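You operate a simulated robot arm through the tools that you are given. There is no shell and no other tool.

The job below is to be done with a simulated robot arm. You get a single attempt, and the scene is never put back.

## Task
Hang the cable coil on the hook, unwind the reel fully, then run the heater at 3.
Fine: wait till it glows; nothing stays before the guard.
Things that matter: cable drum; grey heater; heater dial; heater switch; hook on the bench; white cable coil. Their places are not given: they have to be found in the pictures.

It is judged by the outcome, as a careful person would: the job done as asked, and still so three seconds after it is handed in. It fails if anything else is knocked over, pushed out of place, dropped, spilled or broken.

## Robot
A 7-joint arm with a two-finger parallel gripper, fixed in place. Base frame: the origin is at the foot of the arm, x ahead of it, y to its left, z up; the work surface is at about z = 0.88. Lengths are in m, angles in degrees, forces in N, time in s.
Its first joint turns from -166.0 to 166.0 degrees. Payload 1.57 kg.
The TCP is the grasp point between the finger pads, 0.03 m short of the fingertips. In the tool frame z runs along the fingers and y along their closing line. The gripper opens to 0.11 m. The fingers are 0.024 m wide and 0.012 m thick; the gripper's body (0.048 by 0.112 m) begins 0.078 m behind the TCP.
Orientation is that of the tool frame in the base frame, as [roll, pitch, yaw] about the fixed x, y, z axes, in that order (R = Rz(yaw) Ry(pitch) Rx(roll)). With the fingers straight down and closing along the base's y, the tool's x points along the base's -x, its y along +y and its z along -z.

## Interface
- The arm moves only by the tool arm_command. Its argument "increments" is a list that holds one entry, the list of rows, each a list of 7 numbers: the shift along the tool's x, y, z in m, then the turn, a rotation vector about the tool's x, y, z in degrees, then the gripper command, from -1 (fully open) to 1 (shut), values between in proportion. In form: [[[tx, ty, tz, rx, ry, rz, fingers], ...]]. A call has 1 to 20 rows; each row is the pose to reach, as a shift and turn from the pose commanded when the call began, along the tool's axes at that moment. Each row takes 0.2 s and may step no farther than 0.05 m and 8.6 degrees from the row before; otherwise, or with a gripper value out of range, the whole call is refused. Where a pose cannot be reached the arm comes as near as it can. A force on the tool above 40 N (or 10 N above the force at the start of the call, whichever is more), or a blocked arm, ends the call early, and 0.2 s more pass. The fingers move at their own pace (about 0.108 m/s each) and stop on an object; they squeeze with about 40 N. The grip force told is the motor's: it shows also when the fingers shut on nothing. Time passes only in rows, and 0.2 s behind the last, so rows that repeat a pose let the fingers close. The reply holds the time, the measured pose of the TCP, the force on the tool along the base axes, the opening and the grip force, in the units named above and with some noise, with the torque about the TCP (base axes, N m) and any sound that the robot's microphone picked up.
- Cameras (640 x 400 px; columns grow to the right, rows downward): "scene" is fixed at [0.0506, -0.6494, 1.6902]; the picture's right is [0.61, -0.79, 0.00], its down [-0.63, -0.48, -0.61] and it looks along [0.49, 0.37, -0.79] (base axes); focal length 276 px, centre (320, 200). "wrist" rides on the gripper at [0.07, 0.016, -0.141] in the tool frame; the picture's right is [-0.23, 0.97, 0.00], its down [-0.86, -0.20, -0.48] and it looks along [-0.47, -0.11, 0.88] (tool axes); focal length 222 px, centre (320, 200).
- grab_frame(camera): a new picture of that camera. It takes no simulated time.
- lift_body(by): slides the trunk up (or, below 0, down) by that many m; the arm rides with it, the base frame stays. It gives what a move gives, with no picture.
- locate(camera, pixels): for up to 12 pixels [column, row] of the newest picture of that camera ("zoom" is the newest enlarged one), the place [x, y, z] in the base frame of the surface seen there, good to about 0.002 m. It takes no simulated time.
- close_up(camera, box): a new picture of the part [left, top, right, bottom] of that camera's present view, enlarged. It takes no simulated time.
- close_job(): hands the job in; it is judged then, once.

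Leave the gripper open and the arm clear of the work at the hand-in unless told otherwise.

The tools are called after ">>>" as a command line: name --argument value ..., lists and objects as JSON in quotes. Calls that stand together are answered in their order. arm_command: Moves the arm, as the interface text tells. Its arguments: {"type":"object","properties":{"increments":{"type":"array","items":{"type":"array","items":{"type":"array","items":{"type":"number"}}}}},"required":["increments"]} The other tools are called the same way: lift_body (by) slides the trunk up or down; grab_frame (camera) takes a picture; locate (camera, pixels) gives the place of the surface under pixels of a picture; close_up (camera, box) takes an enlarged picture of a part of a camera's view; close_job () hands the job in.

At the start:

```text
time_s: 0.0
tool_pos: [0.3165, -0.389, 1.4333]
tcp_rot: [180.0, -0.1, 180.0]
ft_force: [-0.3, 0.6, -0.1]
moment: [-0.01, -0.03, 0.02]
grip_width: 0.1103
grip_force: 0.0
trunk travel left (down, up): [-0.575, 0.035]
```

scene: 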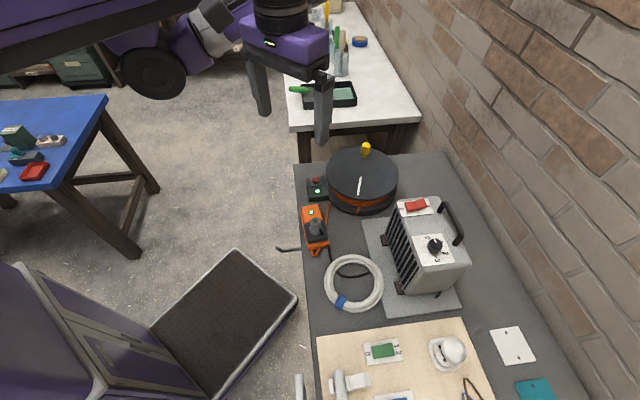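
wrist: 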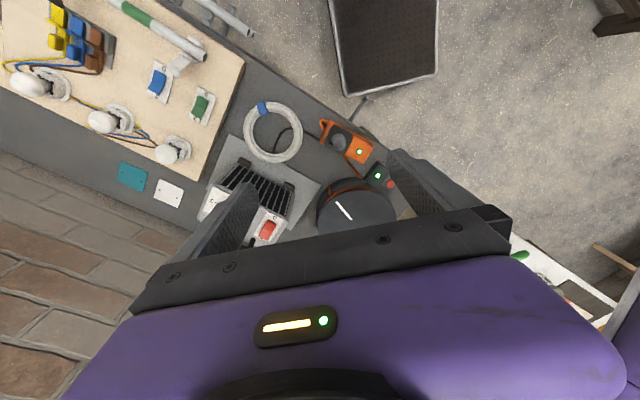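

I see a bench with a black cable drum (about 362,180), a grey heater (about 425,245), a white coil (about 353,283) lying in front of the heater guard, and wooden board with lamps. I'll take enlarged pictures to study the details first.

>>> close_up --camera "scene" --box '[280, 130, 480, 255]'

>>> close_up --camera "scene" --box '[270, 230, 542, 400]'

>>> grab_frame --camera "wrist"

```text
3.20 times, centred on (380, 192) of scene
```

zoom: 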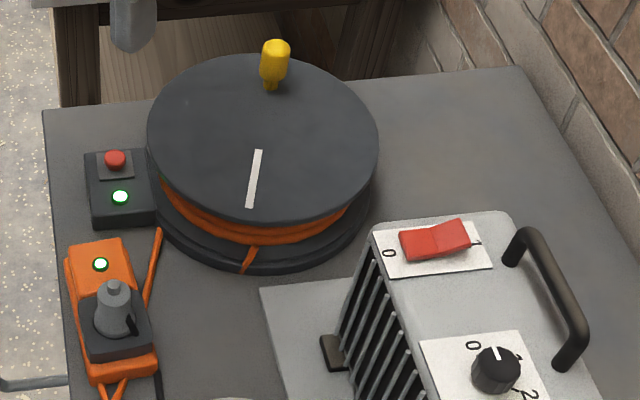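

```text
2.35 times, centred on (406, 315) of scene
```

zoom: 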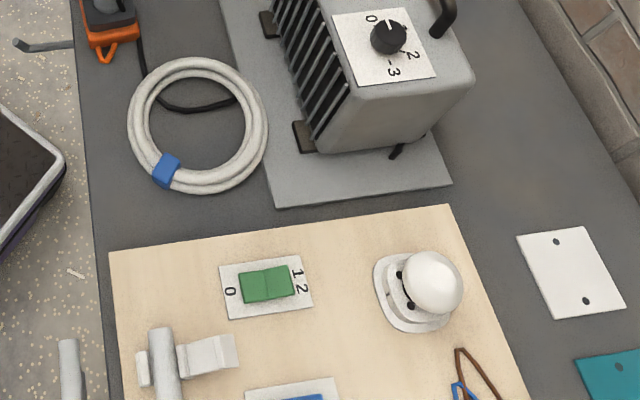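

```text
taken
```

wrist: 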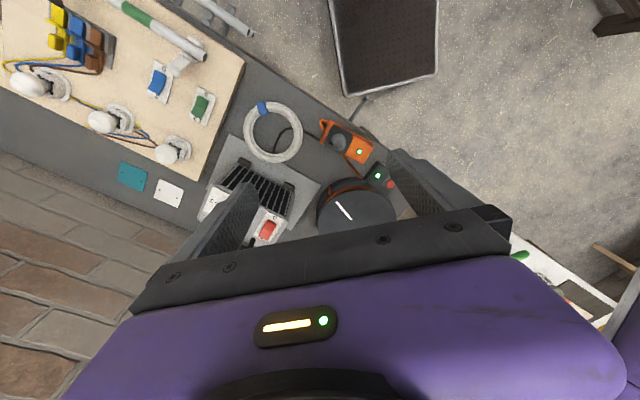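

The hook seems to be the grey bar standing out of the bench's front edge near (280,249). I'll measure the key points in the scene picture.

>>> grab_frame --camera "scene"

>>> locate --camera "scene" --pixels '[[362, 180], [366, 148], [280, 249], [295, 251], [302, 250], [353, 258], [341, 303], [380, 285], [415, 206], [434, 246], [316, 181], [316, 230]]'

>>> close_up --camera "scene" --box '[265, 205, 385, 280]'

```text
taken
```

scene: 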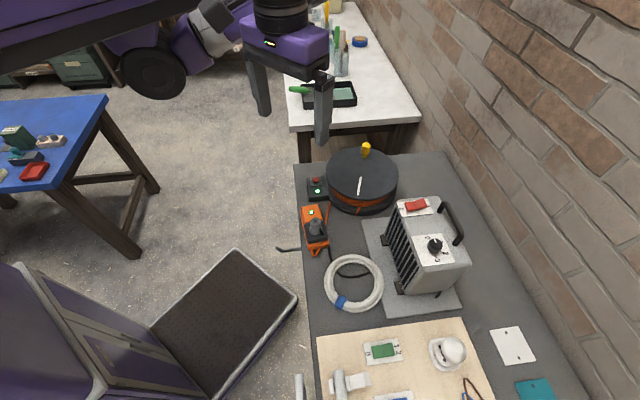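

```text
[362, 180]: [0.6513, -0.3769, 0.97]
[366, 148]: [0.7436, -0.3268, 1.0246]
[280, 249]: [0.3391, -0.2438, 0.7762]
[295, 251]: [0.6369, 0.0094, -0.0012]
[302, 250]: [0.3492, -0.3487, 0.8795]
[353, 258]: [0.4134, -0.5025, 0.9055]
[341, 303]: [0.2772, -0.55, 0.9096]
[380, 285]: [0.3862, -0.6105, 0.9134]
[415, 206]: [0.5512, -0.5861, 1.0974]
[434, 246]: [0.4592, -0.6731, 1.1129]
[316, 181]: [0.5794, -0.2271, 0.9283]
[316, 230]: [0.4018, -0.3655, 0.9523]
```

```text
5.33 times, centred on (325, 242) of scene
```

zoom: 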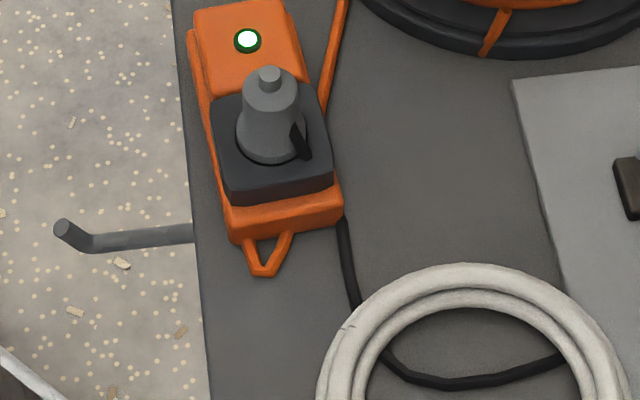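

The hook is a grey bar from the bench's front edge with an upturned tip. I'll measure the hook, bench edge, plug/socket and cables more closely.

>>> locate --camera "zoom" --pixels '[[62, 228], [90, 243], [140, 238], [188, 233], [200, 250], [176, 30], [210, 390], [268, 75], [270, 130], [247, 40], [263, 262], [345, 270]]'

>>> close_up --camera "scene" --box '[296, 150, 408, 220]'

```text
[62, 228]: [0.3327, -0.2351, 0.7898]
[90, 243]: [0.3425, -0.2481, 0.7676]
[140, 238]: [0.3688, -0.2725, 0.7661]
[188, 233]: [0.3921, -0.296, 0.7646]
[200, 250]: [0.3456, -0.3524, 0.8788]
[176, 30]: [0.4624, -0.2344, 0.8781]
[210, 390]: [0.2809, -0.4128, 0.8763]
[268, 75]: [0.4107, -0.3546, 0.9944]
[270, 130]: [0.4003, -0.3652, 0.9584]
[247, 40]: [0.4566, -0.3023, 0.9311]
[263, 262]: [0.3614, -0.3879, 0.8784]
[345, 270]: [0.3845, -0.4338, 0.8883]
```

```text
5.71 times, centred on (352, 185) of scene
```

zoom: 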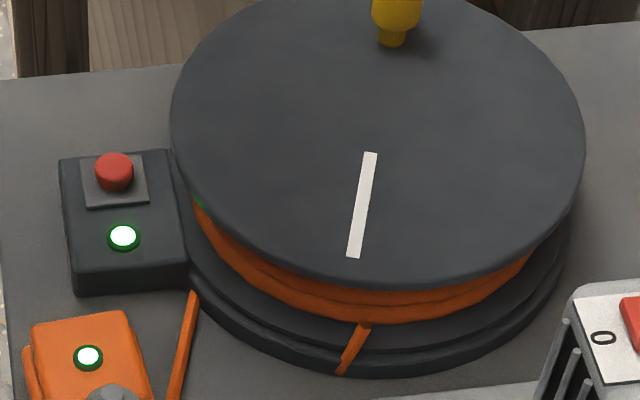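

The bench edge runs along about (0.7,0.7), and the hook sticks out of it at z≈0.77. Now I look more closely at the heater's dial and switch and at the coil.

>>> close_up --camera "scene" --box '[370, 185, 482, 255]'

>>> close_up --camera "scene" --box '[310, 235, 438, 315]'

>>> close_up --camera "wrist" --box '[190, 80, 430, 230]'

```text
5.71 times, centred on (426, 220) of scene
```

zoom: 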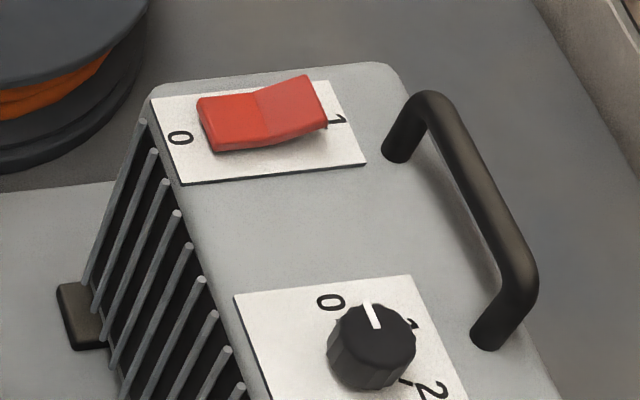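

```text
5.00 times, centred on (374, 275) of scene
```

zoom: 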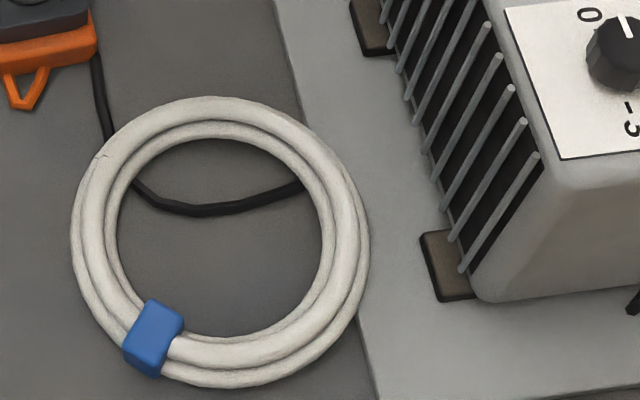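

```text
2.67 times, centred on (310, 155) of wrist
```

zoom: 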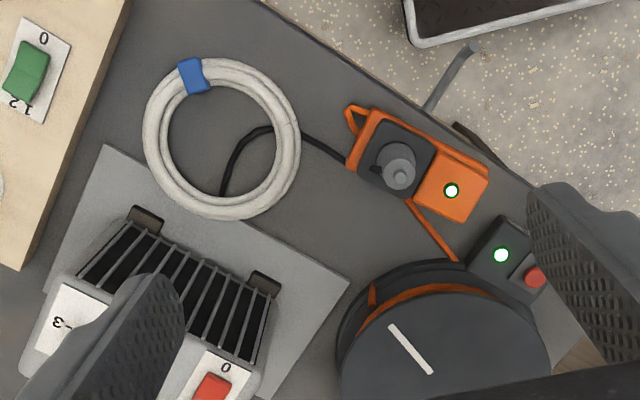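

The rocker has its 0 side pressed; the dial points to 0; the coil ring lies in front of the guard with a black lead under it. I'll measure the ring and guard from a zoom on the coil.

>>> close_up --camera "scene" --box '[310, 235, 438, 315]'

>>> locate --camera "zoom" --pixels '[[205, 118], [90, 240], [210, 367], [350, 240], [118, 155], [310, 150], [155, 325], [315, 325], [220, 205], [220, 280], [460, 265], [375, 30]]'

>>> locate --camera "zoom" --pixels '[[205, 97], [72, 240], [210, 388], [368, 240], [205, 140], [120, 235], [215, 336], [322, 235], [205, 128], [343, 240], [215, 355], [100, 240]]'

```text
5.00 times, centred on (374, 275) of scene
```

zoom: 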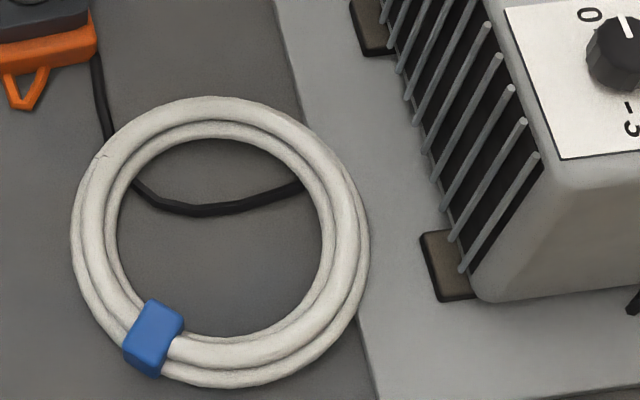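

```text
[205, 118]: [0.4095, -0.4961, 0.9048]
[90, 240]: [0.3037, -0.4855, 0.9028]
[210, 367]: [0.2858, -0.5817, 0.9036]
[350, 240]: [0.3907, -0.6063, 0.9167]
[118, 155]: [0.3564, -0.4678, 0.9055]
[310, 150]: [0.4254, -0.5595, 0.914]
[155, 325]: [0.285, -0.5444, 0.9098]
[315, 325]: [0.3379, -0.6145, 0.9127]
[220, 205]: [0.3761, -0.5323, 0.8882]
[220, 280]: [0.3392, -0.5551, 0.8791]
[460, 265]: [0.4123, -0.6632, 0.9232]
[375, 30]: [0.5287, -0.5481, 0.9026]
```

```text
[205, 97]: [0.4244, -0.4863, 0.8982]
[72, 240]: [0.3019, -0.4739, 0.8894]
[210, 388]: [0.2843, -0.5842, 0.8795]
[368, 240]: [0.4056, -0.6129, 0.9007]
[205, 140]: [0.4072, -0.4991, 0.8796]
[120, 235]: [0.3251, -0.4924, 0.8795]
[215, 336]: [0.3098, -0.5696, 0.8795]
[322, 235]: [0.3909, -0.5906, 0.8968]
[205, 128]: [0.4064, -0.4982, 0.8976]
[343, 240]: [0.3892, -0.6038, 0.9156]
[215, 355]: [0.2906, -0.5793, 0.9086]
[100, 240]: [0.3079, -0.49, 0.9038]
```

Coil: centre about (0.348,-0.543), mean radius ~0.076, lying on the bench at z≈0.88–0.915. I want to know the black lead's course, the wooden board's edge, the robot's own base, and whether anything lies below the hook. Measuring those in the scene picture.

>>> locate --camera "zoom" --pixels '[[100, 90], [110, 125], [140, 183], [155, 196], [180, 207], [250, 200], [280, 192], [300, 185], [515, 90], [540, 155], [440, 235], [500, 30]]'

>>> locate --camera "scene" --pixels '[[230, 310], [150, 325], [50, 340], [290, 297], [235, 252], [318, 337], [390, 328], [460, 319], [300, 380], [338, 380], [350, 388], [383, 350]]'

```text
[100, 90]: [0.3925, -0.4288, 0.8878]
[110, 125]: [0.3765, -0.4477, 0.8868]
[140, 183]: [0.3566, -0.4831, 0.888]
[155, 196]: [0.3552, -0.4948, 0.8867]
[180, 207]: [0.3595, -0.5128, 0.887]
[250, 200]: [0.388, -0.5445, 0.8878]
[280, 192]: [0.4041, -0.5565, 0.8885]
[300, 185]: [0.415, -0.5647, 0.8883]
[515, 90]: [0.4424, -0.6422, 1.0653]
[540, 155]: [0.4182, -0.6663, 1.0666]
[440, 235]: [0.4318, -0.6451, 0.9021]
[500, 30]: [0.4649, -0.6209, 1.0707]
```

```text
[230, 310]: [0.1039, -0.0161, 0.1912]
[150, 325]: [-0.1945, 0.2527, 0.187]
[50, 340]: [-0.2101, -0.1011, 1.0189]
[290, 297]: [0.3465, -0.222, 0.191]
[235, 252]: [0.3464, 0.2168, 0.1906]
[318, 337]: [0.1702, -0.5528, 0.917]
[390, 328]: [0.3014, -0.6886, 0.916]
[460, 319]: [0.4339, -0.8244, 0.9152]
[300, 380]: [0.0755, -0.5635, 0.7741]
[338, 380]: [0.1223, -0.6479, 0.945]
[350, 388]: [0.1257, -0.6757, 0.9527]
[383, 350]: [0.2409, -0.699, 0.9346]
```

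The lead runs under the ring at base-angles of about 90° and −25°, so I'll grip the ring on its board side (around (0.294,−0.597)), clear of the lead and of the heater. First I lower the trunk 0.3 m so the arm works at a good height; the path below the gripper is free (plug top is at z≈0.99).

>>> lift_body --by -0.25

>>> grab_frame --camera "wrist"

>>> grab_frame --camera "scene"

```text
time_s: 2.6
tool_pos: [0.3173, -0.3871, 1.1823]
tcp_rot: [-180.0, 0.0, 180.0]
ft_force: [0.0, 0.9, -0.1]
moment: [-0.01, 0.02, 0.01]
grip_width: 0.11
grip_force: 0.0
trunk travel left (down, up): [-0.325, 0.285]
```

```text
taken
```

wrist: 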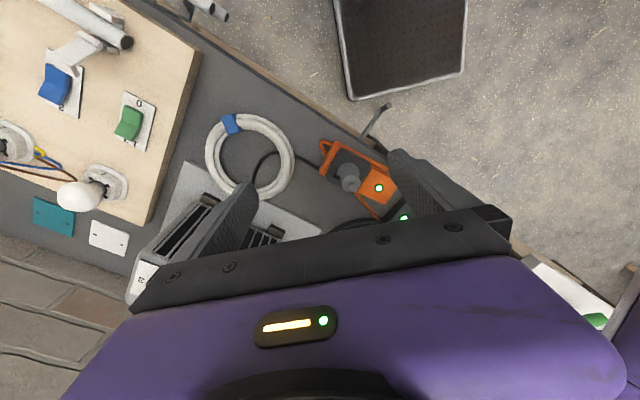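

```text
taken
```

scene: 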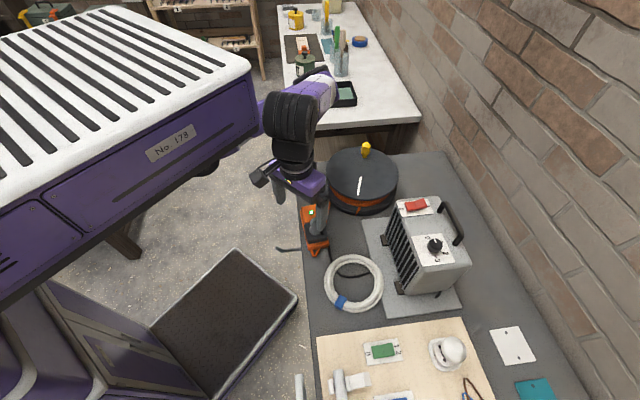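

The trunk's housing is now visible upper left. I'll measure it to know what room the hand has beside the robot's body.

>>> locate --camera "scene" --pixels '[[245, 65], [100, 100], [10, 160], [170, 150], [215, 155], [100, 200], [290, 120], [305, 95], [270, 110], [60, 280], [240, 110], [20, 300]]'

>>> close_up --camera "wrist" --box '[180, 90, 420, 240]'

```text
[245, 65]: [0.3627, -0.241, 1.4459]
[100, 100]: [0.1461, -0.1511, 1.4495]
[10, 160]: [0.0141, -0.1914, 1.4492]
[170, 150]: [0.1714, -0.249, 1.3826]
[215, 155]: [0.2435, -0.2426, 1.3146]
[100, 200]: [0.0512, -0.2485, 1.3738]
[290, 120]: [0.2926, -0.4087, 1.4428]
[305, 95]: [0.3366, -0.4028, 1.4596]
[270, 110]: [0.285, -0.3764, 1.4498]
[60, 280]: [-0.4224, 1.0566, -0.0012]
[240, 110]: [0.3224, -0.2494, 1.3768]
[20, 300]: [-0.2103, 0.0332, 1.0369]
```

```text
2.67 times, centred on (300, 165) of wrist
```

zoom: 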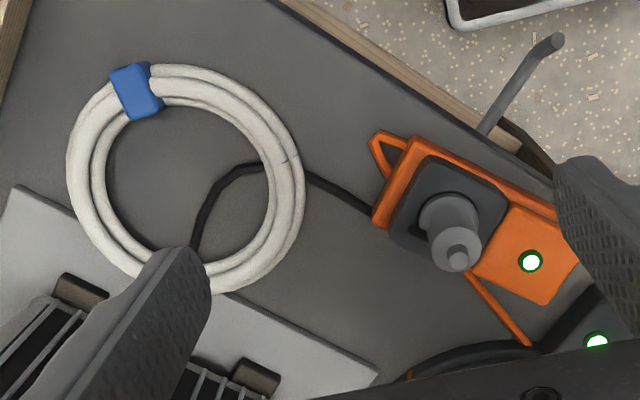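

Next I want to see how the arm hangs from the trunk, since the hook lies close beneath it.

>>> close_up --camera "scene" --box '[160, 40, 400, 190]'

>>> locate --camera "zoom" --pixels '[[260, 200], [300, 190], [400, 120], [440, 130], [350, 270], [350, 320], [420, 390], [260, 380], [130, 340], [160, 320], [230, 260], [290, 320]]'

```text
2.67 times, centred on (280, 115) of scene
```

zoom: 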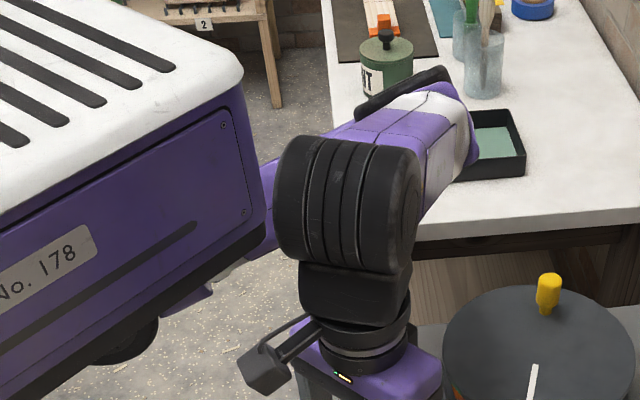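

```text
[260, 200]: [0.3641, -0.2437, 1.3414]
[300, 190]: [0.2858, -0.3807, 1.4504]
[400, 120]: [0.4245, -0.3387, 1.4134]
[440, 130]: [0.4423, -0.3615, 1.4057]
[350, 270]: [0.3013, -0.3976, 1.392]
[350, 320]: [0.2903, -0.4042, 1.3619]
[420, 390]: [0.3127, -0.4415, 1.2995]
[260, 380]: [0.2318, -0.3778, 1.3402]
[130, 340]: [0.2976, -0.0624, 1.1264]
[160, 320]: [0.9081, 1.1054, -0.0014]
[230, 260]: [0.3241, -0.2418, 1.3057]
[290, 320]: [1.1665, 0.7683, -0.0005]
```

The arm hangs beneath the trunk; it is clear of the bench. Now I move the open gripper above the coil's board-side rim, (0.294,−0.597) at z=1.05, turning it 45° so it closes along the radial (along (0.7,0.7)).

>>> arm_command --increments '[[[0.0033, -0.03, 0.005, 0, 0, 7.5, -0.5], [0.0073, -0.066, 0.02, 0, 0, 15, 0], [0.0113, -0.102, 0.045, 0, 0, 22.5, 0], [0.0153, -0.138, 0.07, 0, 0, 30, 0], [0.0193, -0.174, 0.1, 0, 0, 37.5, 0], [0.0233, -0.2099, 0.132, 0, 0, 45, 0], [0.0233, -0.2099, 0.132, 0, 0, 45, 0]]]'

>>> grab_frame --camera "wrist"

>>> grab_frame --camera "scene"

```text
time_s: 4.2
tool_pos: [0.294, -0.5997, 1.052]
tcp_rot: [180.0, -0.1, 134.9]
ft_force: [-0.2, -1.1, 0.1]
moment: [0.01, -0.02, 0.02]
grip_width: 0.0549
grip_force: 0.1
trunk travel left (down, up): [-0.325, 0.285]
```

```text
taken
```

wrist: 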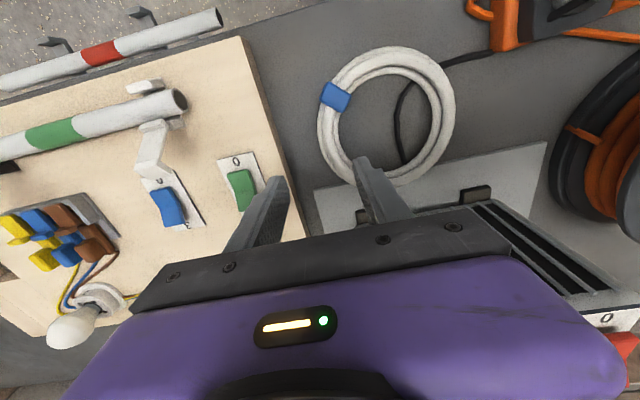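

```text
taken
```

scene: 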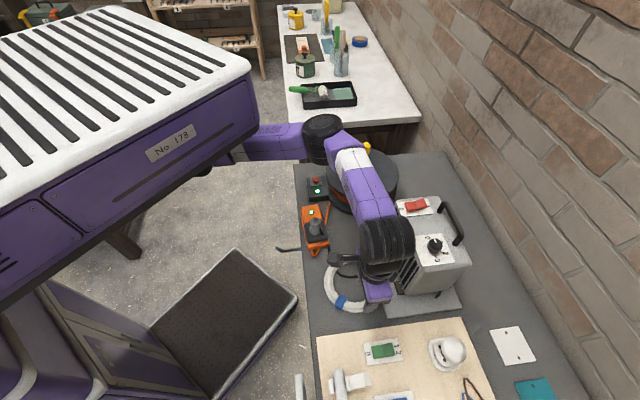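

The gripper is above the rim. The forearm and wrist pass above the heater, so I measure their heights before descending.

>>> locate --camera "scene" --pixels '[[385, 240], [370, 200], [350, 160], [320, 130], [395, 275], [375, 290], [405, 260], [345, 257], [275, 140], [372, 270], [410, 230], [440, 225]]'

>>> close_up --camera "scene" --box '[290, 110, 490, 320]'

>>> locate --camera "wrist" --pixels '[[385, 65], [440, 110], [360, 155], [325, 120], [385, 190], [410, 60], [442, 85], [340, 165], [250, 60], [298, 240], [275, 180], [240, 190]]'

```text
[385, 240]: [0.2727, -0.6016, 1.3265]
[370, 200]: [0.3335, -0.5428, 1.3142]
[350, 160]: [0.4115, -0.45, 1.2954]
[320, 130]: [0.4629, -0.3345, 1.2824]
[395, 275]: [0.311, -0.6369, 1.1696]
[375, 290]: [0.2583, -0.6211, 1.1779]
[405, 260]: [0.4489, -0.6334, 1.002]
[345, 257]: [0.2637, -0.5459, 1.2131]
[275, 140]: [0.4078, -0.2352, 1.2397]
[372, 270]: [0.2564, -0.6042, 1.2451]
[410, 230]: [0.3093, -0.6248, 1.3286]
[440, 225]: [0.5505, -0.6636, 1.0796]
```

```text
1.90 times, centred on (390, 215) of scene
```

zoom: 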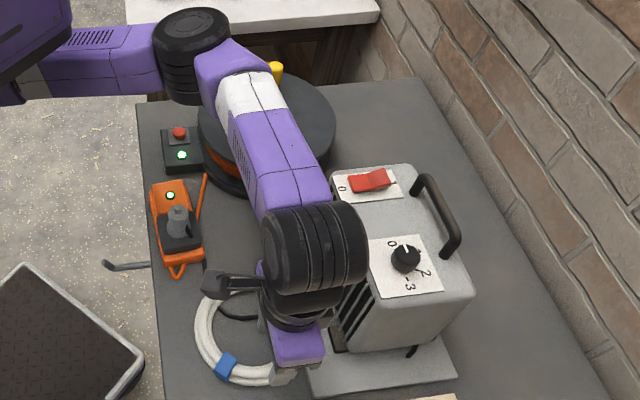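

```text
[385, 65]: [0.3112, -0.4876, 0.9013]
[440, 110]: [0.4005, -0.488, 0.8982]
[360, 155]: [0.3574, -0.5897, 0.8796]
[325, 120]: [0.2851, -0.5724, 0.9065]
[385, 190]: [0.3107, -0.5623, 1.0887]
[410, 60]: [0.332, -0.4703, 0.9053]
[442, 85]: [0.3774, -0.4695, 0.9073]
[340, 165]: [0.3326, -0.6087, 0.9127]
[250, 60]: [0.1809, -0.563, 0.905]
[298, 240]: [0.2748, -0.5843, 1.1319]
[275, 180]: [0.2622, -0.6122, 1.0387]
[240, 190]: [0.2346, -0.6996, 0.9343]
```

The forearm's underside is at about z≈1.2, over the coil and plug, so I'll descend with the arm itself rather than the trunk. Close-up of the fingers and rim first to check alignment.

>>> close_up --camera "wrist" --box '[200, 30, 480, 250]'

>>> arm_command --increments '[[[0, 0.003, 0.03, 0, 0, 0, 0], [0, 0.003, 0.06, 0, 0, 0, 0], [0, 0.003, 0.085, 0, 0, 0, 0], [0, 0.003, 0.085, 0, 0, 0, 0]]]'

>>> grab_frame --camera "wrist"

>>> grab_frame --camera "scene"

```text
1.82 times, centred on (340, 140) of wrist
```

zoom: 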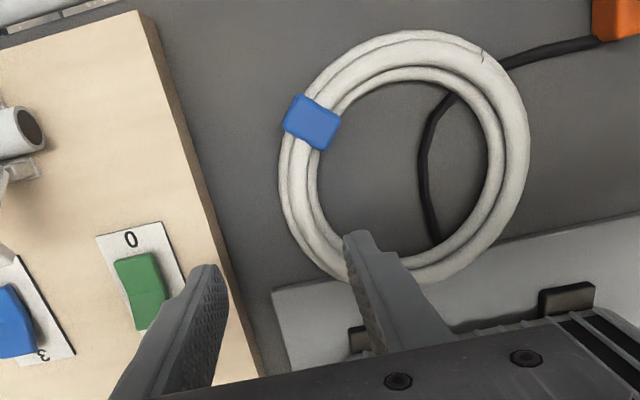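

```text
time_s: 5.2
tool_pos: [0.2967, -0.5965, 0.9657]
tcp_rot: [-180.0, 0.0, 135.0]
ft_force: [-0.4, 0.6, -0.4]
moment: [0.0, 0.01, 0.0]
grip_width: 0.0549
grip_force: 0.1
trunk travel left (down, up): [-0.325, 0.285]
```

```text
taken
```

wrist: 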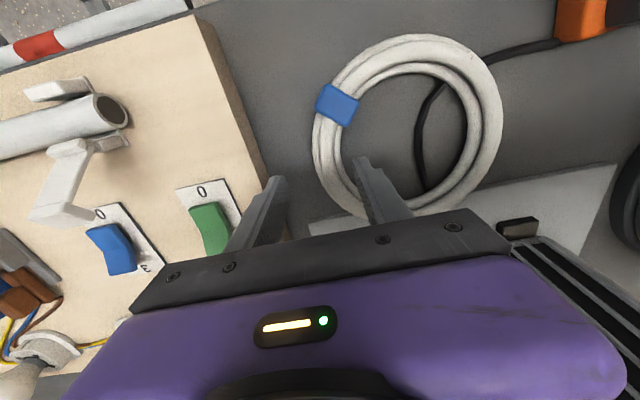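

```text
taken
```

scene: 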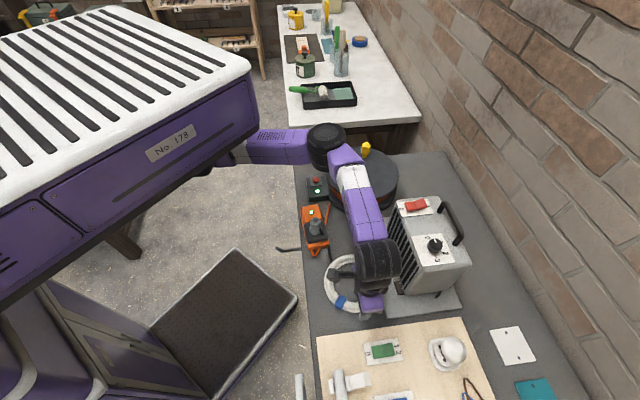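

Fingers straddle the rim; nothing else is near. I descend 0.052 m more to TCP z≈0.914 (tips just above the bench) and shut the gripper.

>>> arm_command --increments '[[[0, 0, 0.02, 0, 0, 0, 0], [0, 0, 0.038, 0, 0, 0, 0], [0, 0, 0.052, 0, 0, 0, 0], [0, 0, 0.052, 0, 0, 0, 0], [0, 0, 0.052, 0, 0, 0, 1], [0, 0, 0.052, 0, 0, 0, 1], [0, 0, 0.052, 0, 0, 0, 1]]]'

>>> grab_frame --camera "wrist"

>>> grab_frame --camera "scene"

```text
time_s: 6.8
tool_pos: [0.297, -0.5952, 0.9129]
tcp_rot: [179.9, 0.0, 135.1]
ft_force: [2.1, -1.1, -0.1]
moment: [0.06, -0.02, -0.32]
grip_width: 0.0316
grip_force: 39.9
trunk travel left (down, up): [-0.325, 0.285]
```

```text
taken
```

wrist: 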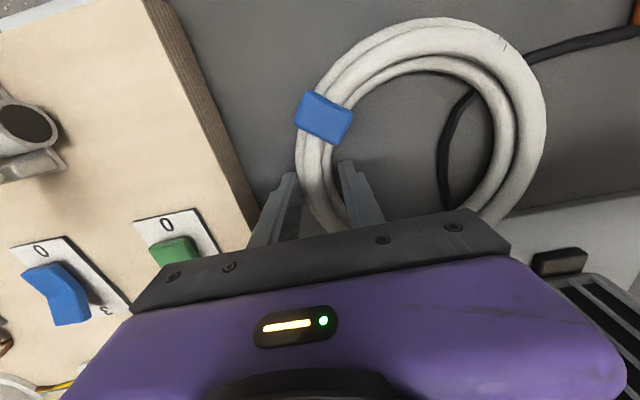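

```text
taken
```

scene: 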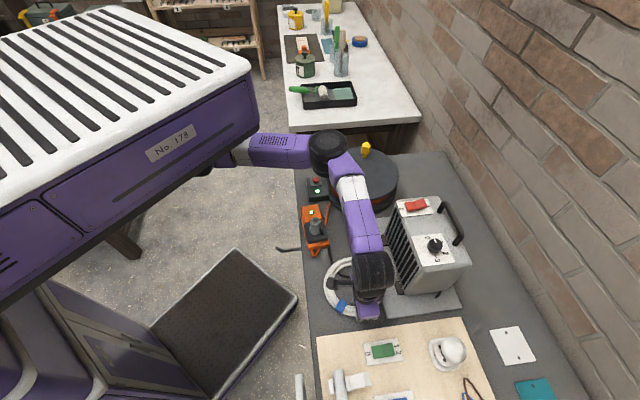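

The grip holds at 0.0316 m with 40 N. I lift gently 0.08 m straight up and look.

>>> arm_command --increments '[[[0, 0, -0.01, 0, 0, 0, 1], [0, 0, -0.03, 0, 0, 0, 1], [0, 0, -0.05, 0, 0, 0, 1], [0, 0, -0.075, 0, 0, 0, 1], [0, 0, -0.1, 0, 0, 0, 1], [0, 0, -0.1, 0, 0, 0, 1]]]'

>>> grab_frame --camera "wrist"

>>> grab_frame --camera "scene"

```text
time_s: 8.2
tool_pos: [0.2971, -0.5935, 1.0139]
tcp_rot: [-180.0, 0.0, 135.0]
ft_force: [-0.3, 0.8, -3.8]
moment: [-0.18, 0.16, 0.02]
grip_width: 0.0301
grip_force: 39.4
trunk travel left (down, up): [-0.325, 0.285]
```

```text
taken
```

wrist: 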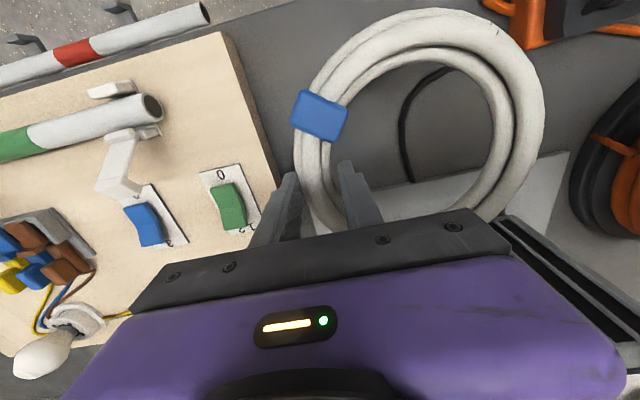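

```text
taken
```

scene: 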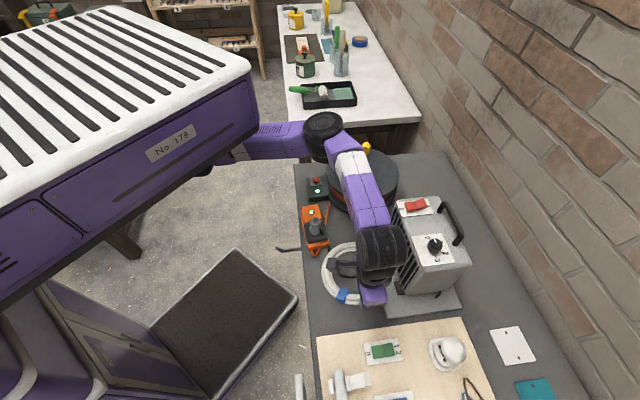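

The coil is held (≈3.8 N weight). I raise it a bit more and carry it in the direction (−0.7,+0.7), out past the bench's front edge, keeping over free space.

>>> arm_command --increments '[[[0, 0, -0.025, 0, 0, 0, 1], [0.01, 0, -0.046, 0, 0, 0, 1], [0.045, 0.004, -0.046, 0, 0, 0, 1], [0.08, 0.009, -0.046, 0, 0, 0, 1], [0.115, 0.014, -0.046, 0, 0, 0, 1], [0.15, 0.018, -0.046, 0, 0, 0, 1], [0.185, 0.022, -0.046, 0, 0, 0, 1], [0.22, 0.026, -0.046, 0, 0, 0, 1], [0.22, 0.026, -0.046, 0, 0, 0, 1]]]'

>>> grab_frame --camera "scene"

>>> grab_frame --camera "wrist"

```text
time_s: 10.2
tool_pos: [0.1597, -0.4201, 1.0596]
tcp_rot: [-180.0, 0.0, 135.0]
ft_force: [0.4, 0.2, -3.7]
moment: [-0.16, 0.17, 0.02]
grip_width: 0.0303
grip_force: 39.5
trunk travel left (down, up): [-0.325, 0.285]
```

```text
taken
```

scene: 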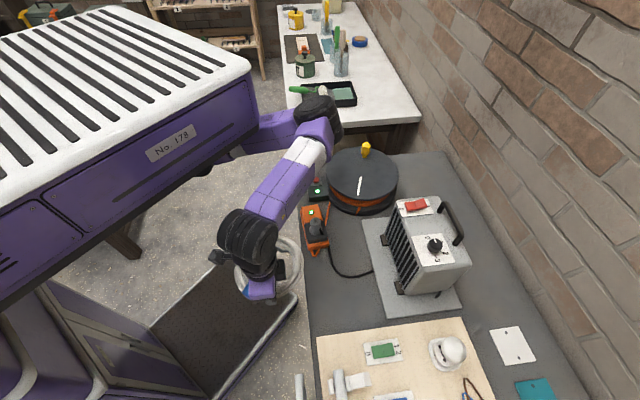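

```text
taken
```

wrist: 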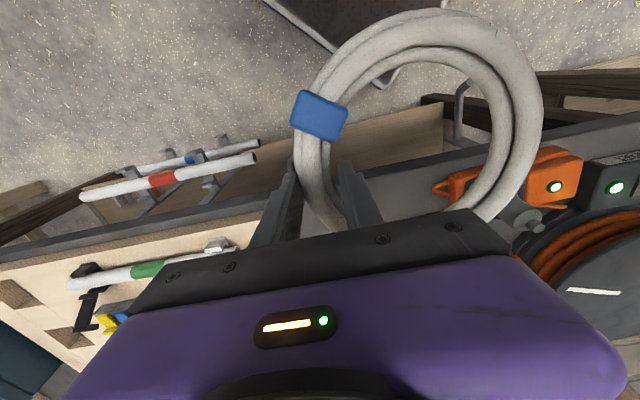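

The coil is past the bench edge. Now I tilt the tool toward horizontal (about its −y), in two halves, watching the trunk and arm.

>>> arm_command --increments '[[[0, 0, 0.005, 0, -8, 0, 1], [0.005, 0, 0.01, 0, -16, 0, 1], [0.01, 0, 0.015, 0, -24, 0, 1], [0.015, 0, 0.02, 0, -32, 0, 1], [0.02, 0, 0.03, 0, -40, 0, 1], [0.02, 0, 0.03, 0, -45, 0, 1], [0.02, 0, 0.03, 0, -45, 0, 1]]]'

>>> grab_frame --camera "scene"

>>> grab_frame --camera "wrist"

```text
time_s: 11.2
tool_pos: [0.228, -0.4289, 1.0171]
tcp_rot: [178.0, 26.3, 145.5]
ft_force: [0.3, 0.1, -2.8]
moment: [-0.21, 0.16, -0.01]
grip_width: 0.0302
grip_force: 39.3
trunk travel left (down, up): [-0.325, 0.285]
stopped in row 4: the arm was blocked; the commanded pose is now the measured one
```

```text
taken
```

scene: 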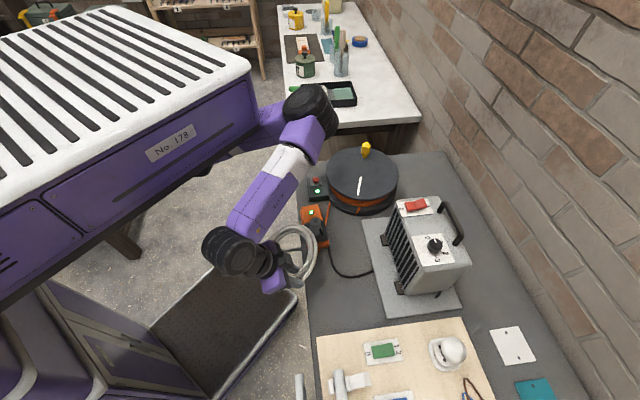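

```text
taken
```

wrist: 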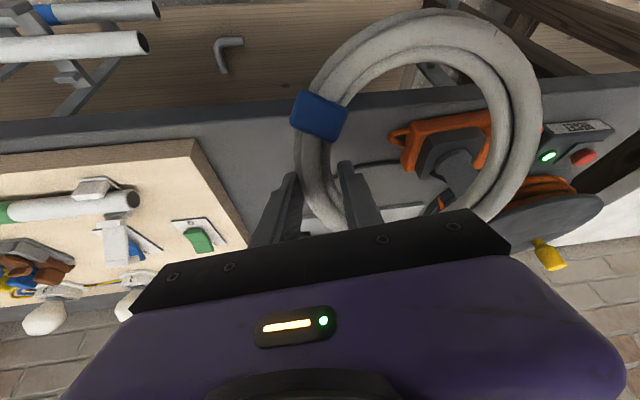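

The arm stopped: it deviated and can't fold the hand back farther this way (the forearm points away from the bench here). Also I notice a second small hook at (228,50) in the wrist picture. I measure the arm's links and both hooks to plan.

>>> locate --camera "scene" --pixels '[[205, 168], [240, 150], [260, 135], [285, 120], [310, 105], [310, 130], [290, 165], [260, 210], [235, 245], [215, 260], [268, 262], [275, 280]]'

>>> locate --camera "wrist" --pixels '[[218, 45], [240, 42], [226, 70], [425, 70], [440, 80], [455, 90], [415, 60], [215, 100], [60, 50], [150, 8], [145, 42], [250, 60]]'

>>> close_up --camera "wrist" --box '[180, 0, 560, 220]'

>>> close_up --camera "scene" --box '[170, 70, 350, 310]'

```text
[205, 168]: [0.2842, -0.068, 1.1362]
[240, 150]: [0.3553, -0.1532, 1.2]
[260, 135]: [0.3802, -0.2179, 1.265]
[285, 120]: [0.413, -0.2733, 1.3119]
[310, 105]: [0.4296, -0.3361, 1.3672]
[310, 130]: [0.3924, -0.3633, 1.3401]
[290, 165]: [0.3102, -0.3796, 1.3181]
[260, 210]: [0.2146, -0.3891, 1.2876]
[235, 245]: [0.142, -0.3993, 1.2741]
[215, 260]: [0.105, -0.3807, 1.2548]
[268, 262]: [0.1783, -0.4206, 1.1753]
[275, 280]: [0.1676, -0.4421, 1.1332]
```

```text
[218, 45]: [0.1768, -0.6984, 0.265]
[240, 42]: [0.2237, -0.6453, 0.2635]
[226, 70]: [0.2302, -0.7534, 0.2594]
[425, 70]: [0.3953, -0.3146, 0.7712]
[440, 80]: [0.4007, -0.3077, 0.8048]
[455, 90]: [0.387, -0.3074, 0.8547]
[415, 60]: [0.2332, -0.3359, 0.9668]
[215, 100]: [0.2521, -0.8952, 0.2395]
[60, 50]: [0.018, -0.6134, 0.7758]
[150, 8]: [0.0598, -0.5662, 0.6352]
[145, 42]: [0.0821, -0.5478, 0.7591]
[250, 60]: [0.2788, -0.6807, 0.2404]
```

```text
1.68 times, centred on (370, 110) of wrist
```

zoom: 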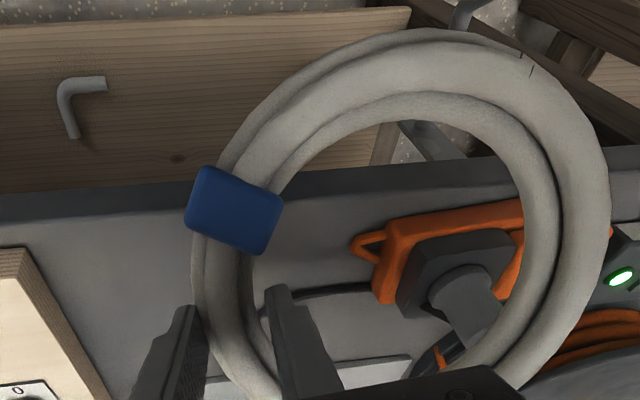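

```text
1.67 times, centred on (260, 190) of scene
```

zoom: 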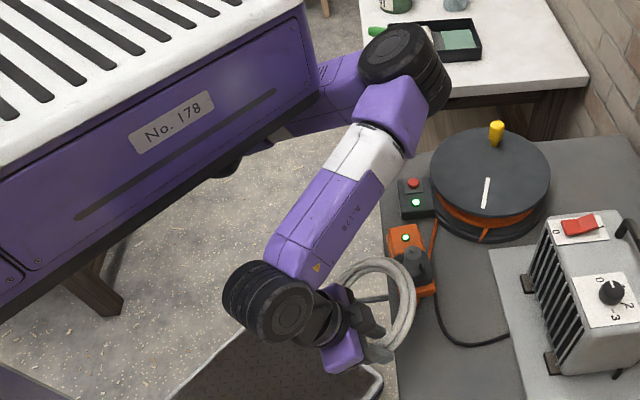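

The small bent pin lies on a low shelf (z≈0.26); the bench hook is the one at the edge with root at (0.395,−0.315,0.77). The upper arm link appears to have come up against the trunk's lower corner. Remedy: raise the trunk and let the hand hang lower relative to it. I raise the trunk 0.25 m first.

>>> lift_body --by 0.25

>>> grab_frame --camera "scene"

```text
time_s: 13.8
tool_pos: [0.2294, -0.4268, 1.2667]
tcp_rot: [178.1, 26.3, 145.4]
ft_force: [-0.2, 0.6, -3.3]
moment: [-0.21, 0.16, 0.03]
grip_width: 0.0302
grip_force: 39.4
trunk travel left (down, up): [-0.575, 0.035]
```

```text
taken
```

scene: 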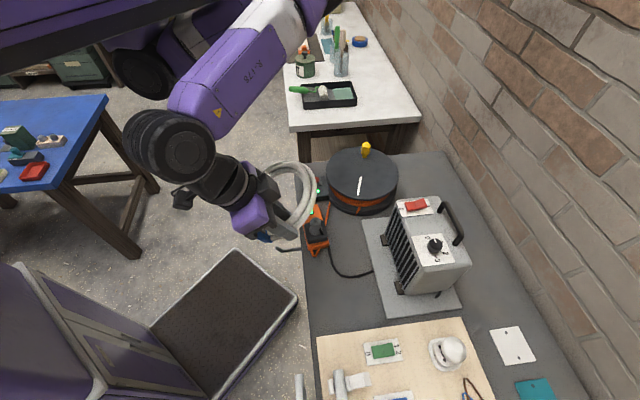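

Trunk raised; coil still held. Now I straighten the tool back to vertical and lower the hand to about (0.155,−0.41,1.02), still outside the bench edge.

>>> arm_command --increments '[[[0.0208, -0.004, 0.0241, 0.5, 3.3, 1.3, 1], [0.0415, -0.0078, 0.0482, 1.1, 6.6, 2.6, 1], [0.0622, -0.0118, 0.0724, 1.6, 9.9, 3.9, 1], [0.083, -0.0157, 0.0965, 2.2, 13.1, 5.2, 1], [0.1037, -0.0196, 0.1206, 2.7, 16.4, 6.5, 1], [0.1245, -0.0235, 0.1447, 3.3, 19.7, 7.8, 1], [0.1452, -0.0275, 0.1689, 3.8, 23, 9.1, 1], [0.166, -0.0314, 0.193, 4.4, 26.3, 10.5, 1], [0.166, -0.0314, 0.193, 4.4, 26.3, 10.5, 1]]]'

>>> grab_frame --camera "scene"

```text
time_s: 15.8
tool_pos: [0.1626, -0.4142, 1.0183]
tcp_rot: [-179.9, -0.1, 135.1]
ft_force: [0.4, 1.1, -3.2]
moment: [-0.24, 0.17, -0.01]
grip_width: 0.03
grip_force: 39.4
trunk travel left (down, up): [-0.575, 0.035]
```

```text
taken
```

scene: 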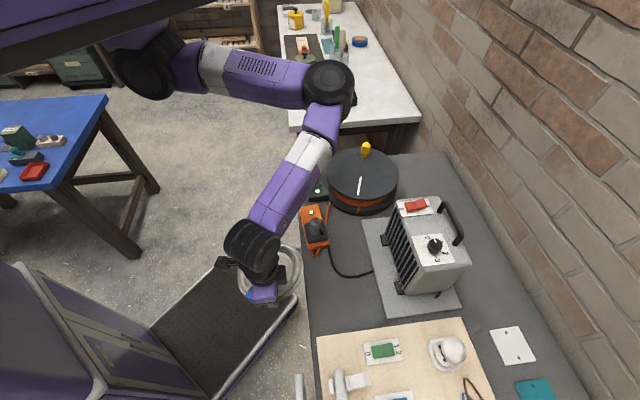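

Good, the tool is vertical again with full arm visible. I measure shoulder, elbow and wrist to plan the tilt.

>>> locate --camera "scene" --pixels '[[150, 70], [165, 85], [185, 70], [240, 75], [300, 90], [330, 85], [330, 110], [300, 165], [265, 220], [250, 240], [262, 265], [120, 50]]'

>>> close_up --camera "scene" --box '[100, 20, 360, 310]'

```text
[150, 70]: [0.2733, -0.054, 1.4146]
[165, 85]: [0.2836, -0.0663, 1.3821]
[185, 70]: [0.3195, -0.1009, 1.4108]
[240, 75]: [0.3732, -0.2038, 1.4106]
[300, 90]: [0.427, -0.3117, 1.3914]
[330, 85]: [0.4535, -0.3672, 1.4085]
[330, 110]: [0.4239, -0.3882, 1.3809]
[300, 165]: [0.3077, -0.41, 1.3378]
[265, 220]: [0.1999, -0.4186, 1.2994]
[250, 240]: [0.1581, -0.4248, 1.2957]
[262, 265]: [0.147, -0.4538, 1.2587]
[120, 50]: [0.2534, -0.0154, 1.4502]
```

```text
1.38 times, centred on (230, 165) of scene
```

zoom: 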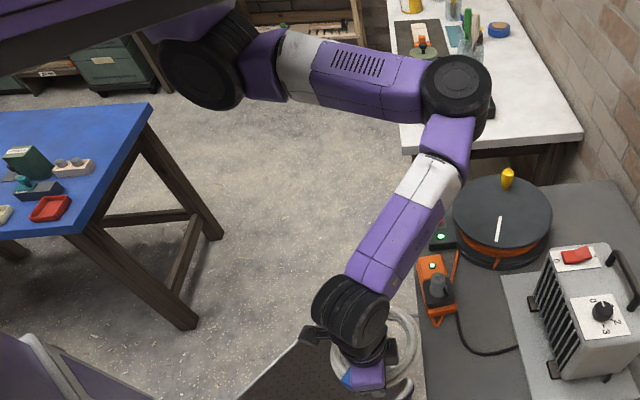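

Shoulder is at about (0.28,−0.03,1.38), elbow (0.46,−0.37), wrist (0.16,−0.41). Now there's more vertical room. I tilt 40° while moving slightly outward and down.

>>> arm_command --increments '[[[0.008, 0, 0.01, 0, -6, 0, 1], [0.016, 0, 0.02, 0, -13, 0, 1], [0.024, 0, 0.03, 0, -20, 0, 1], [0.03, 0, 0.04, 0, -27, 0, 1], [0.035, 0, 0.05, 0, -34, 0, 1], [0.04, 0, 0.06, 0, -40, 0, 1], [0.04, 0, 0.06, 0, -40, 0, 1]]]'

>>> grab_frame --camera "scene"

```text
time_s: 17.4
tool_pos: [0.1336, -0.3836, 0.9606]
tcp_rot: [-179.8, 40.0, 135.3]
ft_force: [-0.2, 0.4, -3.6]
moment: [-0.19, 0.18, 0.0]
grip_width: 0.03
grip_force: 39.7
trunk travel left (down, up): [-0.575, 0.035]
```

```text
taken
```

scene: 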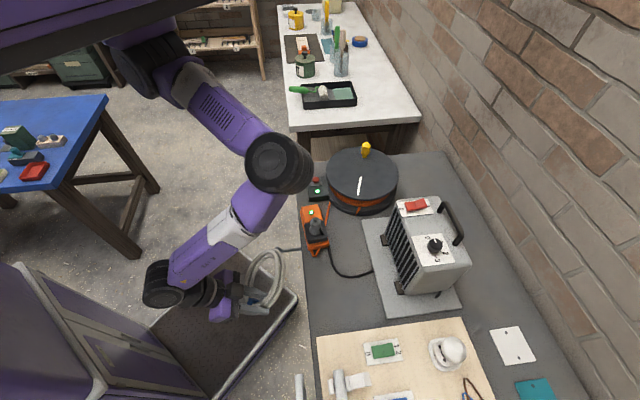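

The 40° tilt worked with no block. I check elbow height and continue tilting to 80°, also drifting toward the hook's line.

>>> locate --camera "scene" --pixels '[[280, 160], [270, 150], [300, 180], [240, 220], [165, 280], [185, 290], [150, 65], [220, 300], [265, 285]]'

>>> arm_command --increments '[[[0.005, 0.008, 0.006, 0, -6, 0, 1], [0.011, 0.016, 0.013, 0, -13, 0, 1], [0.016, 0.025, 0.019, 0, -20, 0, 1], [0.021, 0.033, 0.025, 0, -27, 0, 1], [0.027, 0.042, 0.032, 0, -34, 0, 1], [0.032, 0.05, 0.038, 0, -40, 0, 1], [0.032, 0.05, 0.038, 0, -40, 0, 1]]]'

>>> grab_frame --camera "scene"

>>> grab_frame --camera "wrist"

```text
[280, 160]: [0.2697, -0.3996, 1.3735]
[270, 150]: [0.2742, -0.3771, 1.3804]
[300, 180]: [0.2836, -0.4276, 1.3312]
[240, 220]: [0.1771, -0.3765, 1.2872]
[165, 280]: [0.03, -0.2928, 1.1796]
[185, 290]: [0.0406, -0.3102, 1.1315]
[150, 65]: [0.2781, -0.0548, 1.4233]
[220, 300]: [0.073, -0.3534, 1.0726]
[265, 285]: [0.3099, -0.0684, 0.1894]
```

```text
time_s: 19.0
tool_pos: [0.1586, -0.355, 0.903]
tcp_rot: [-179.6, 79.4, 135.8]
ft_force: [-0.1, 0.4, -3.7]
moment: [-0.13, 0.22, -0.03]
grip_width: 0.0301
grip_force: 39.4
out of reach, approached as far as the arm can: row 6, 7
trunk travel left (down, up): [-0.575, 0.035]
```

```text
taken
```

scene: 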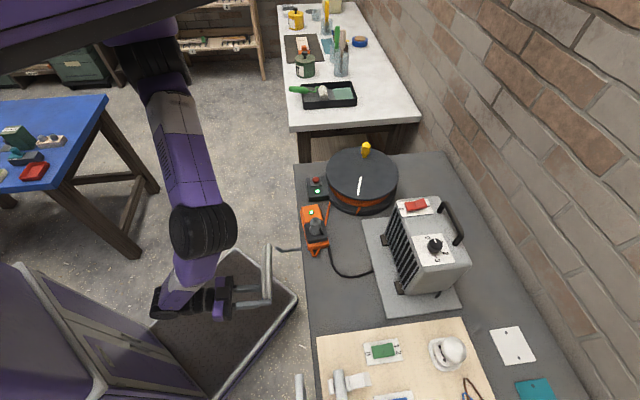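

```text
taken
```

wrist: 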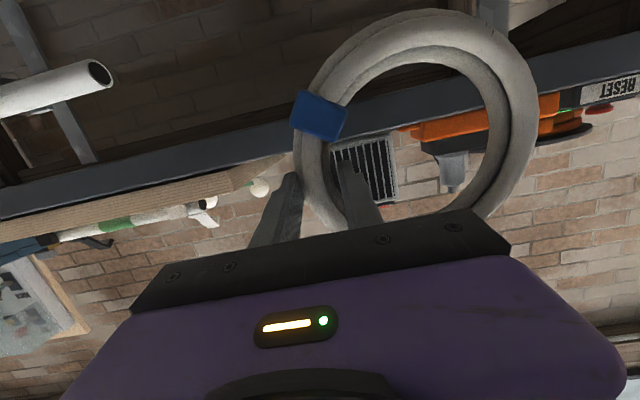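

The coil now stands nearly vertical (79°) outside the bench; the arm is close to its stretch limit, so I lower the trunk 0.15 m (the ring is beside the hook, not over it).

>>> lift_body --by -0.15

>>> grab_frame --camera "scene"

>>> grab_frame --camera "wrist"

```text
time_s: 20.7
tool_pos: [0.1582, -0.3561, 0.753]
tcp_rot: [-179.5, 79.5, 135.8]
ft_force: [0.6, 0.0, -3.7]
moment: [-0.15, 0.24, -0.02]
grip_width: 0.0299
grip_force: 39.5
trunk travel left (down, up): [-0.425, 0.185]
```

```text
taken
```

scene: 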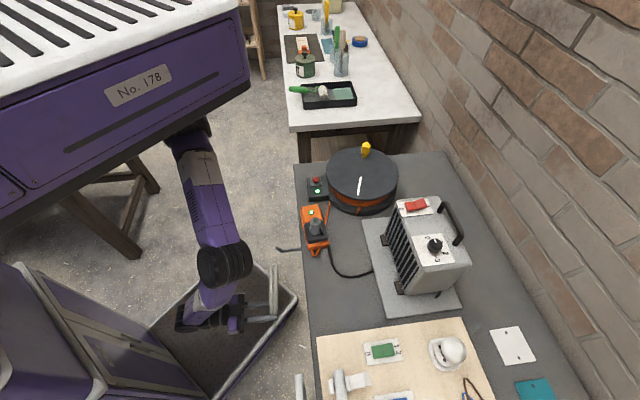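

```text
taken
```

wrist: 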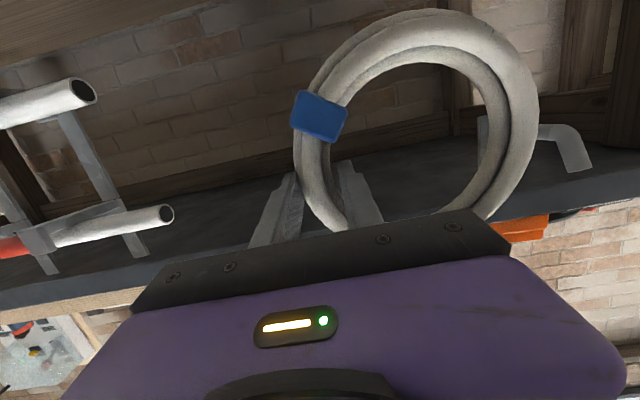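

From below I now see the hook to the right of the ring (about (480–590,120–170); this view is upside down, so its tip points up). I measure it.

>>> close_up --camera "wrist" --box '[440, 80, 640, 205]'

>>> locate --camera "zoom" --pixels '[[320, 160], [360, 155], [400, 150], [430, 160], [455, 210], [465, 265], [475, 280], [140, 150], [160, 200], [140, 250], [330, 190], [250, 300]]'

>>> close_up --camera "scene" --box '[170, 190, 330, 340]'

```text
3.20 times, centred on (540, 142) of wrist
```

zoom: 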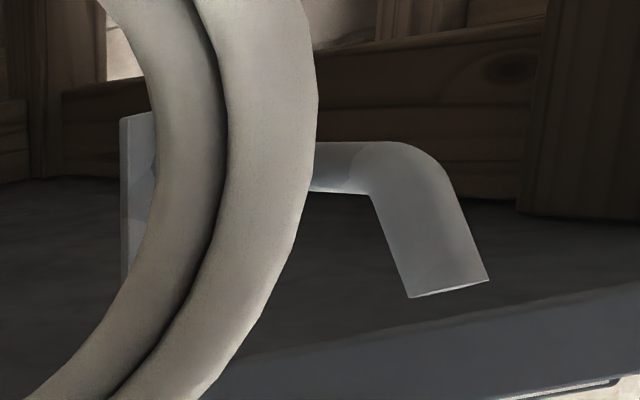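

```text
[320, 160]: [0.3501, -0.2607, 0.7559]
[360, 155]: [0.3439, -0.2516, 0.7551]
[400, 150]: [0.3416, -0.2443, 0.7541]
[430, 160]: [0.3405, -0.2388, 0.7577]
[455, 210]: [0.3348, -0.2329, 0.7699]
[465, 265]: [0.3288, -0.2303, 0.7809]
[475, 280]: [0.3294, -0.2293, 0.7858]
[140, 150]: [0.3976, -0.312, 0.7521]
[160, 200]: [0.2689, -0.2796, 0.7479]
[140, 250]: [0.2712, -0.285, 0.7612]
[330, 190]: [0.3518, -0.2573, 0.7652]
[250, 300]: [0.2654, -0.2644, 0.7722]
```

```text
2.67 times, centred on (250, 265) of scene
```

zoom: 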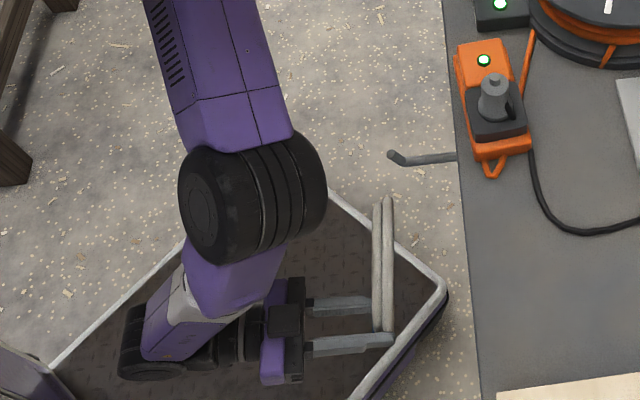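

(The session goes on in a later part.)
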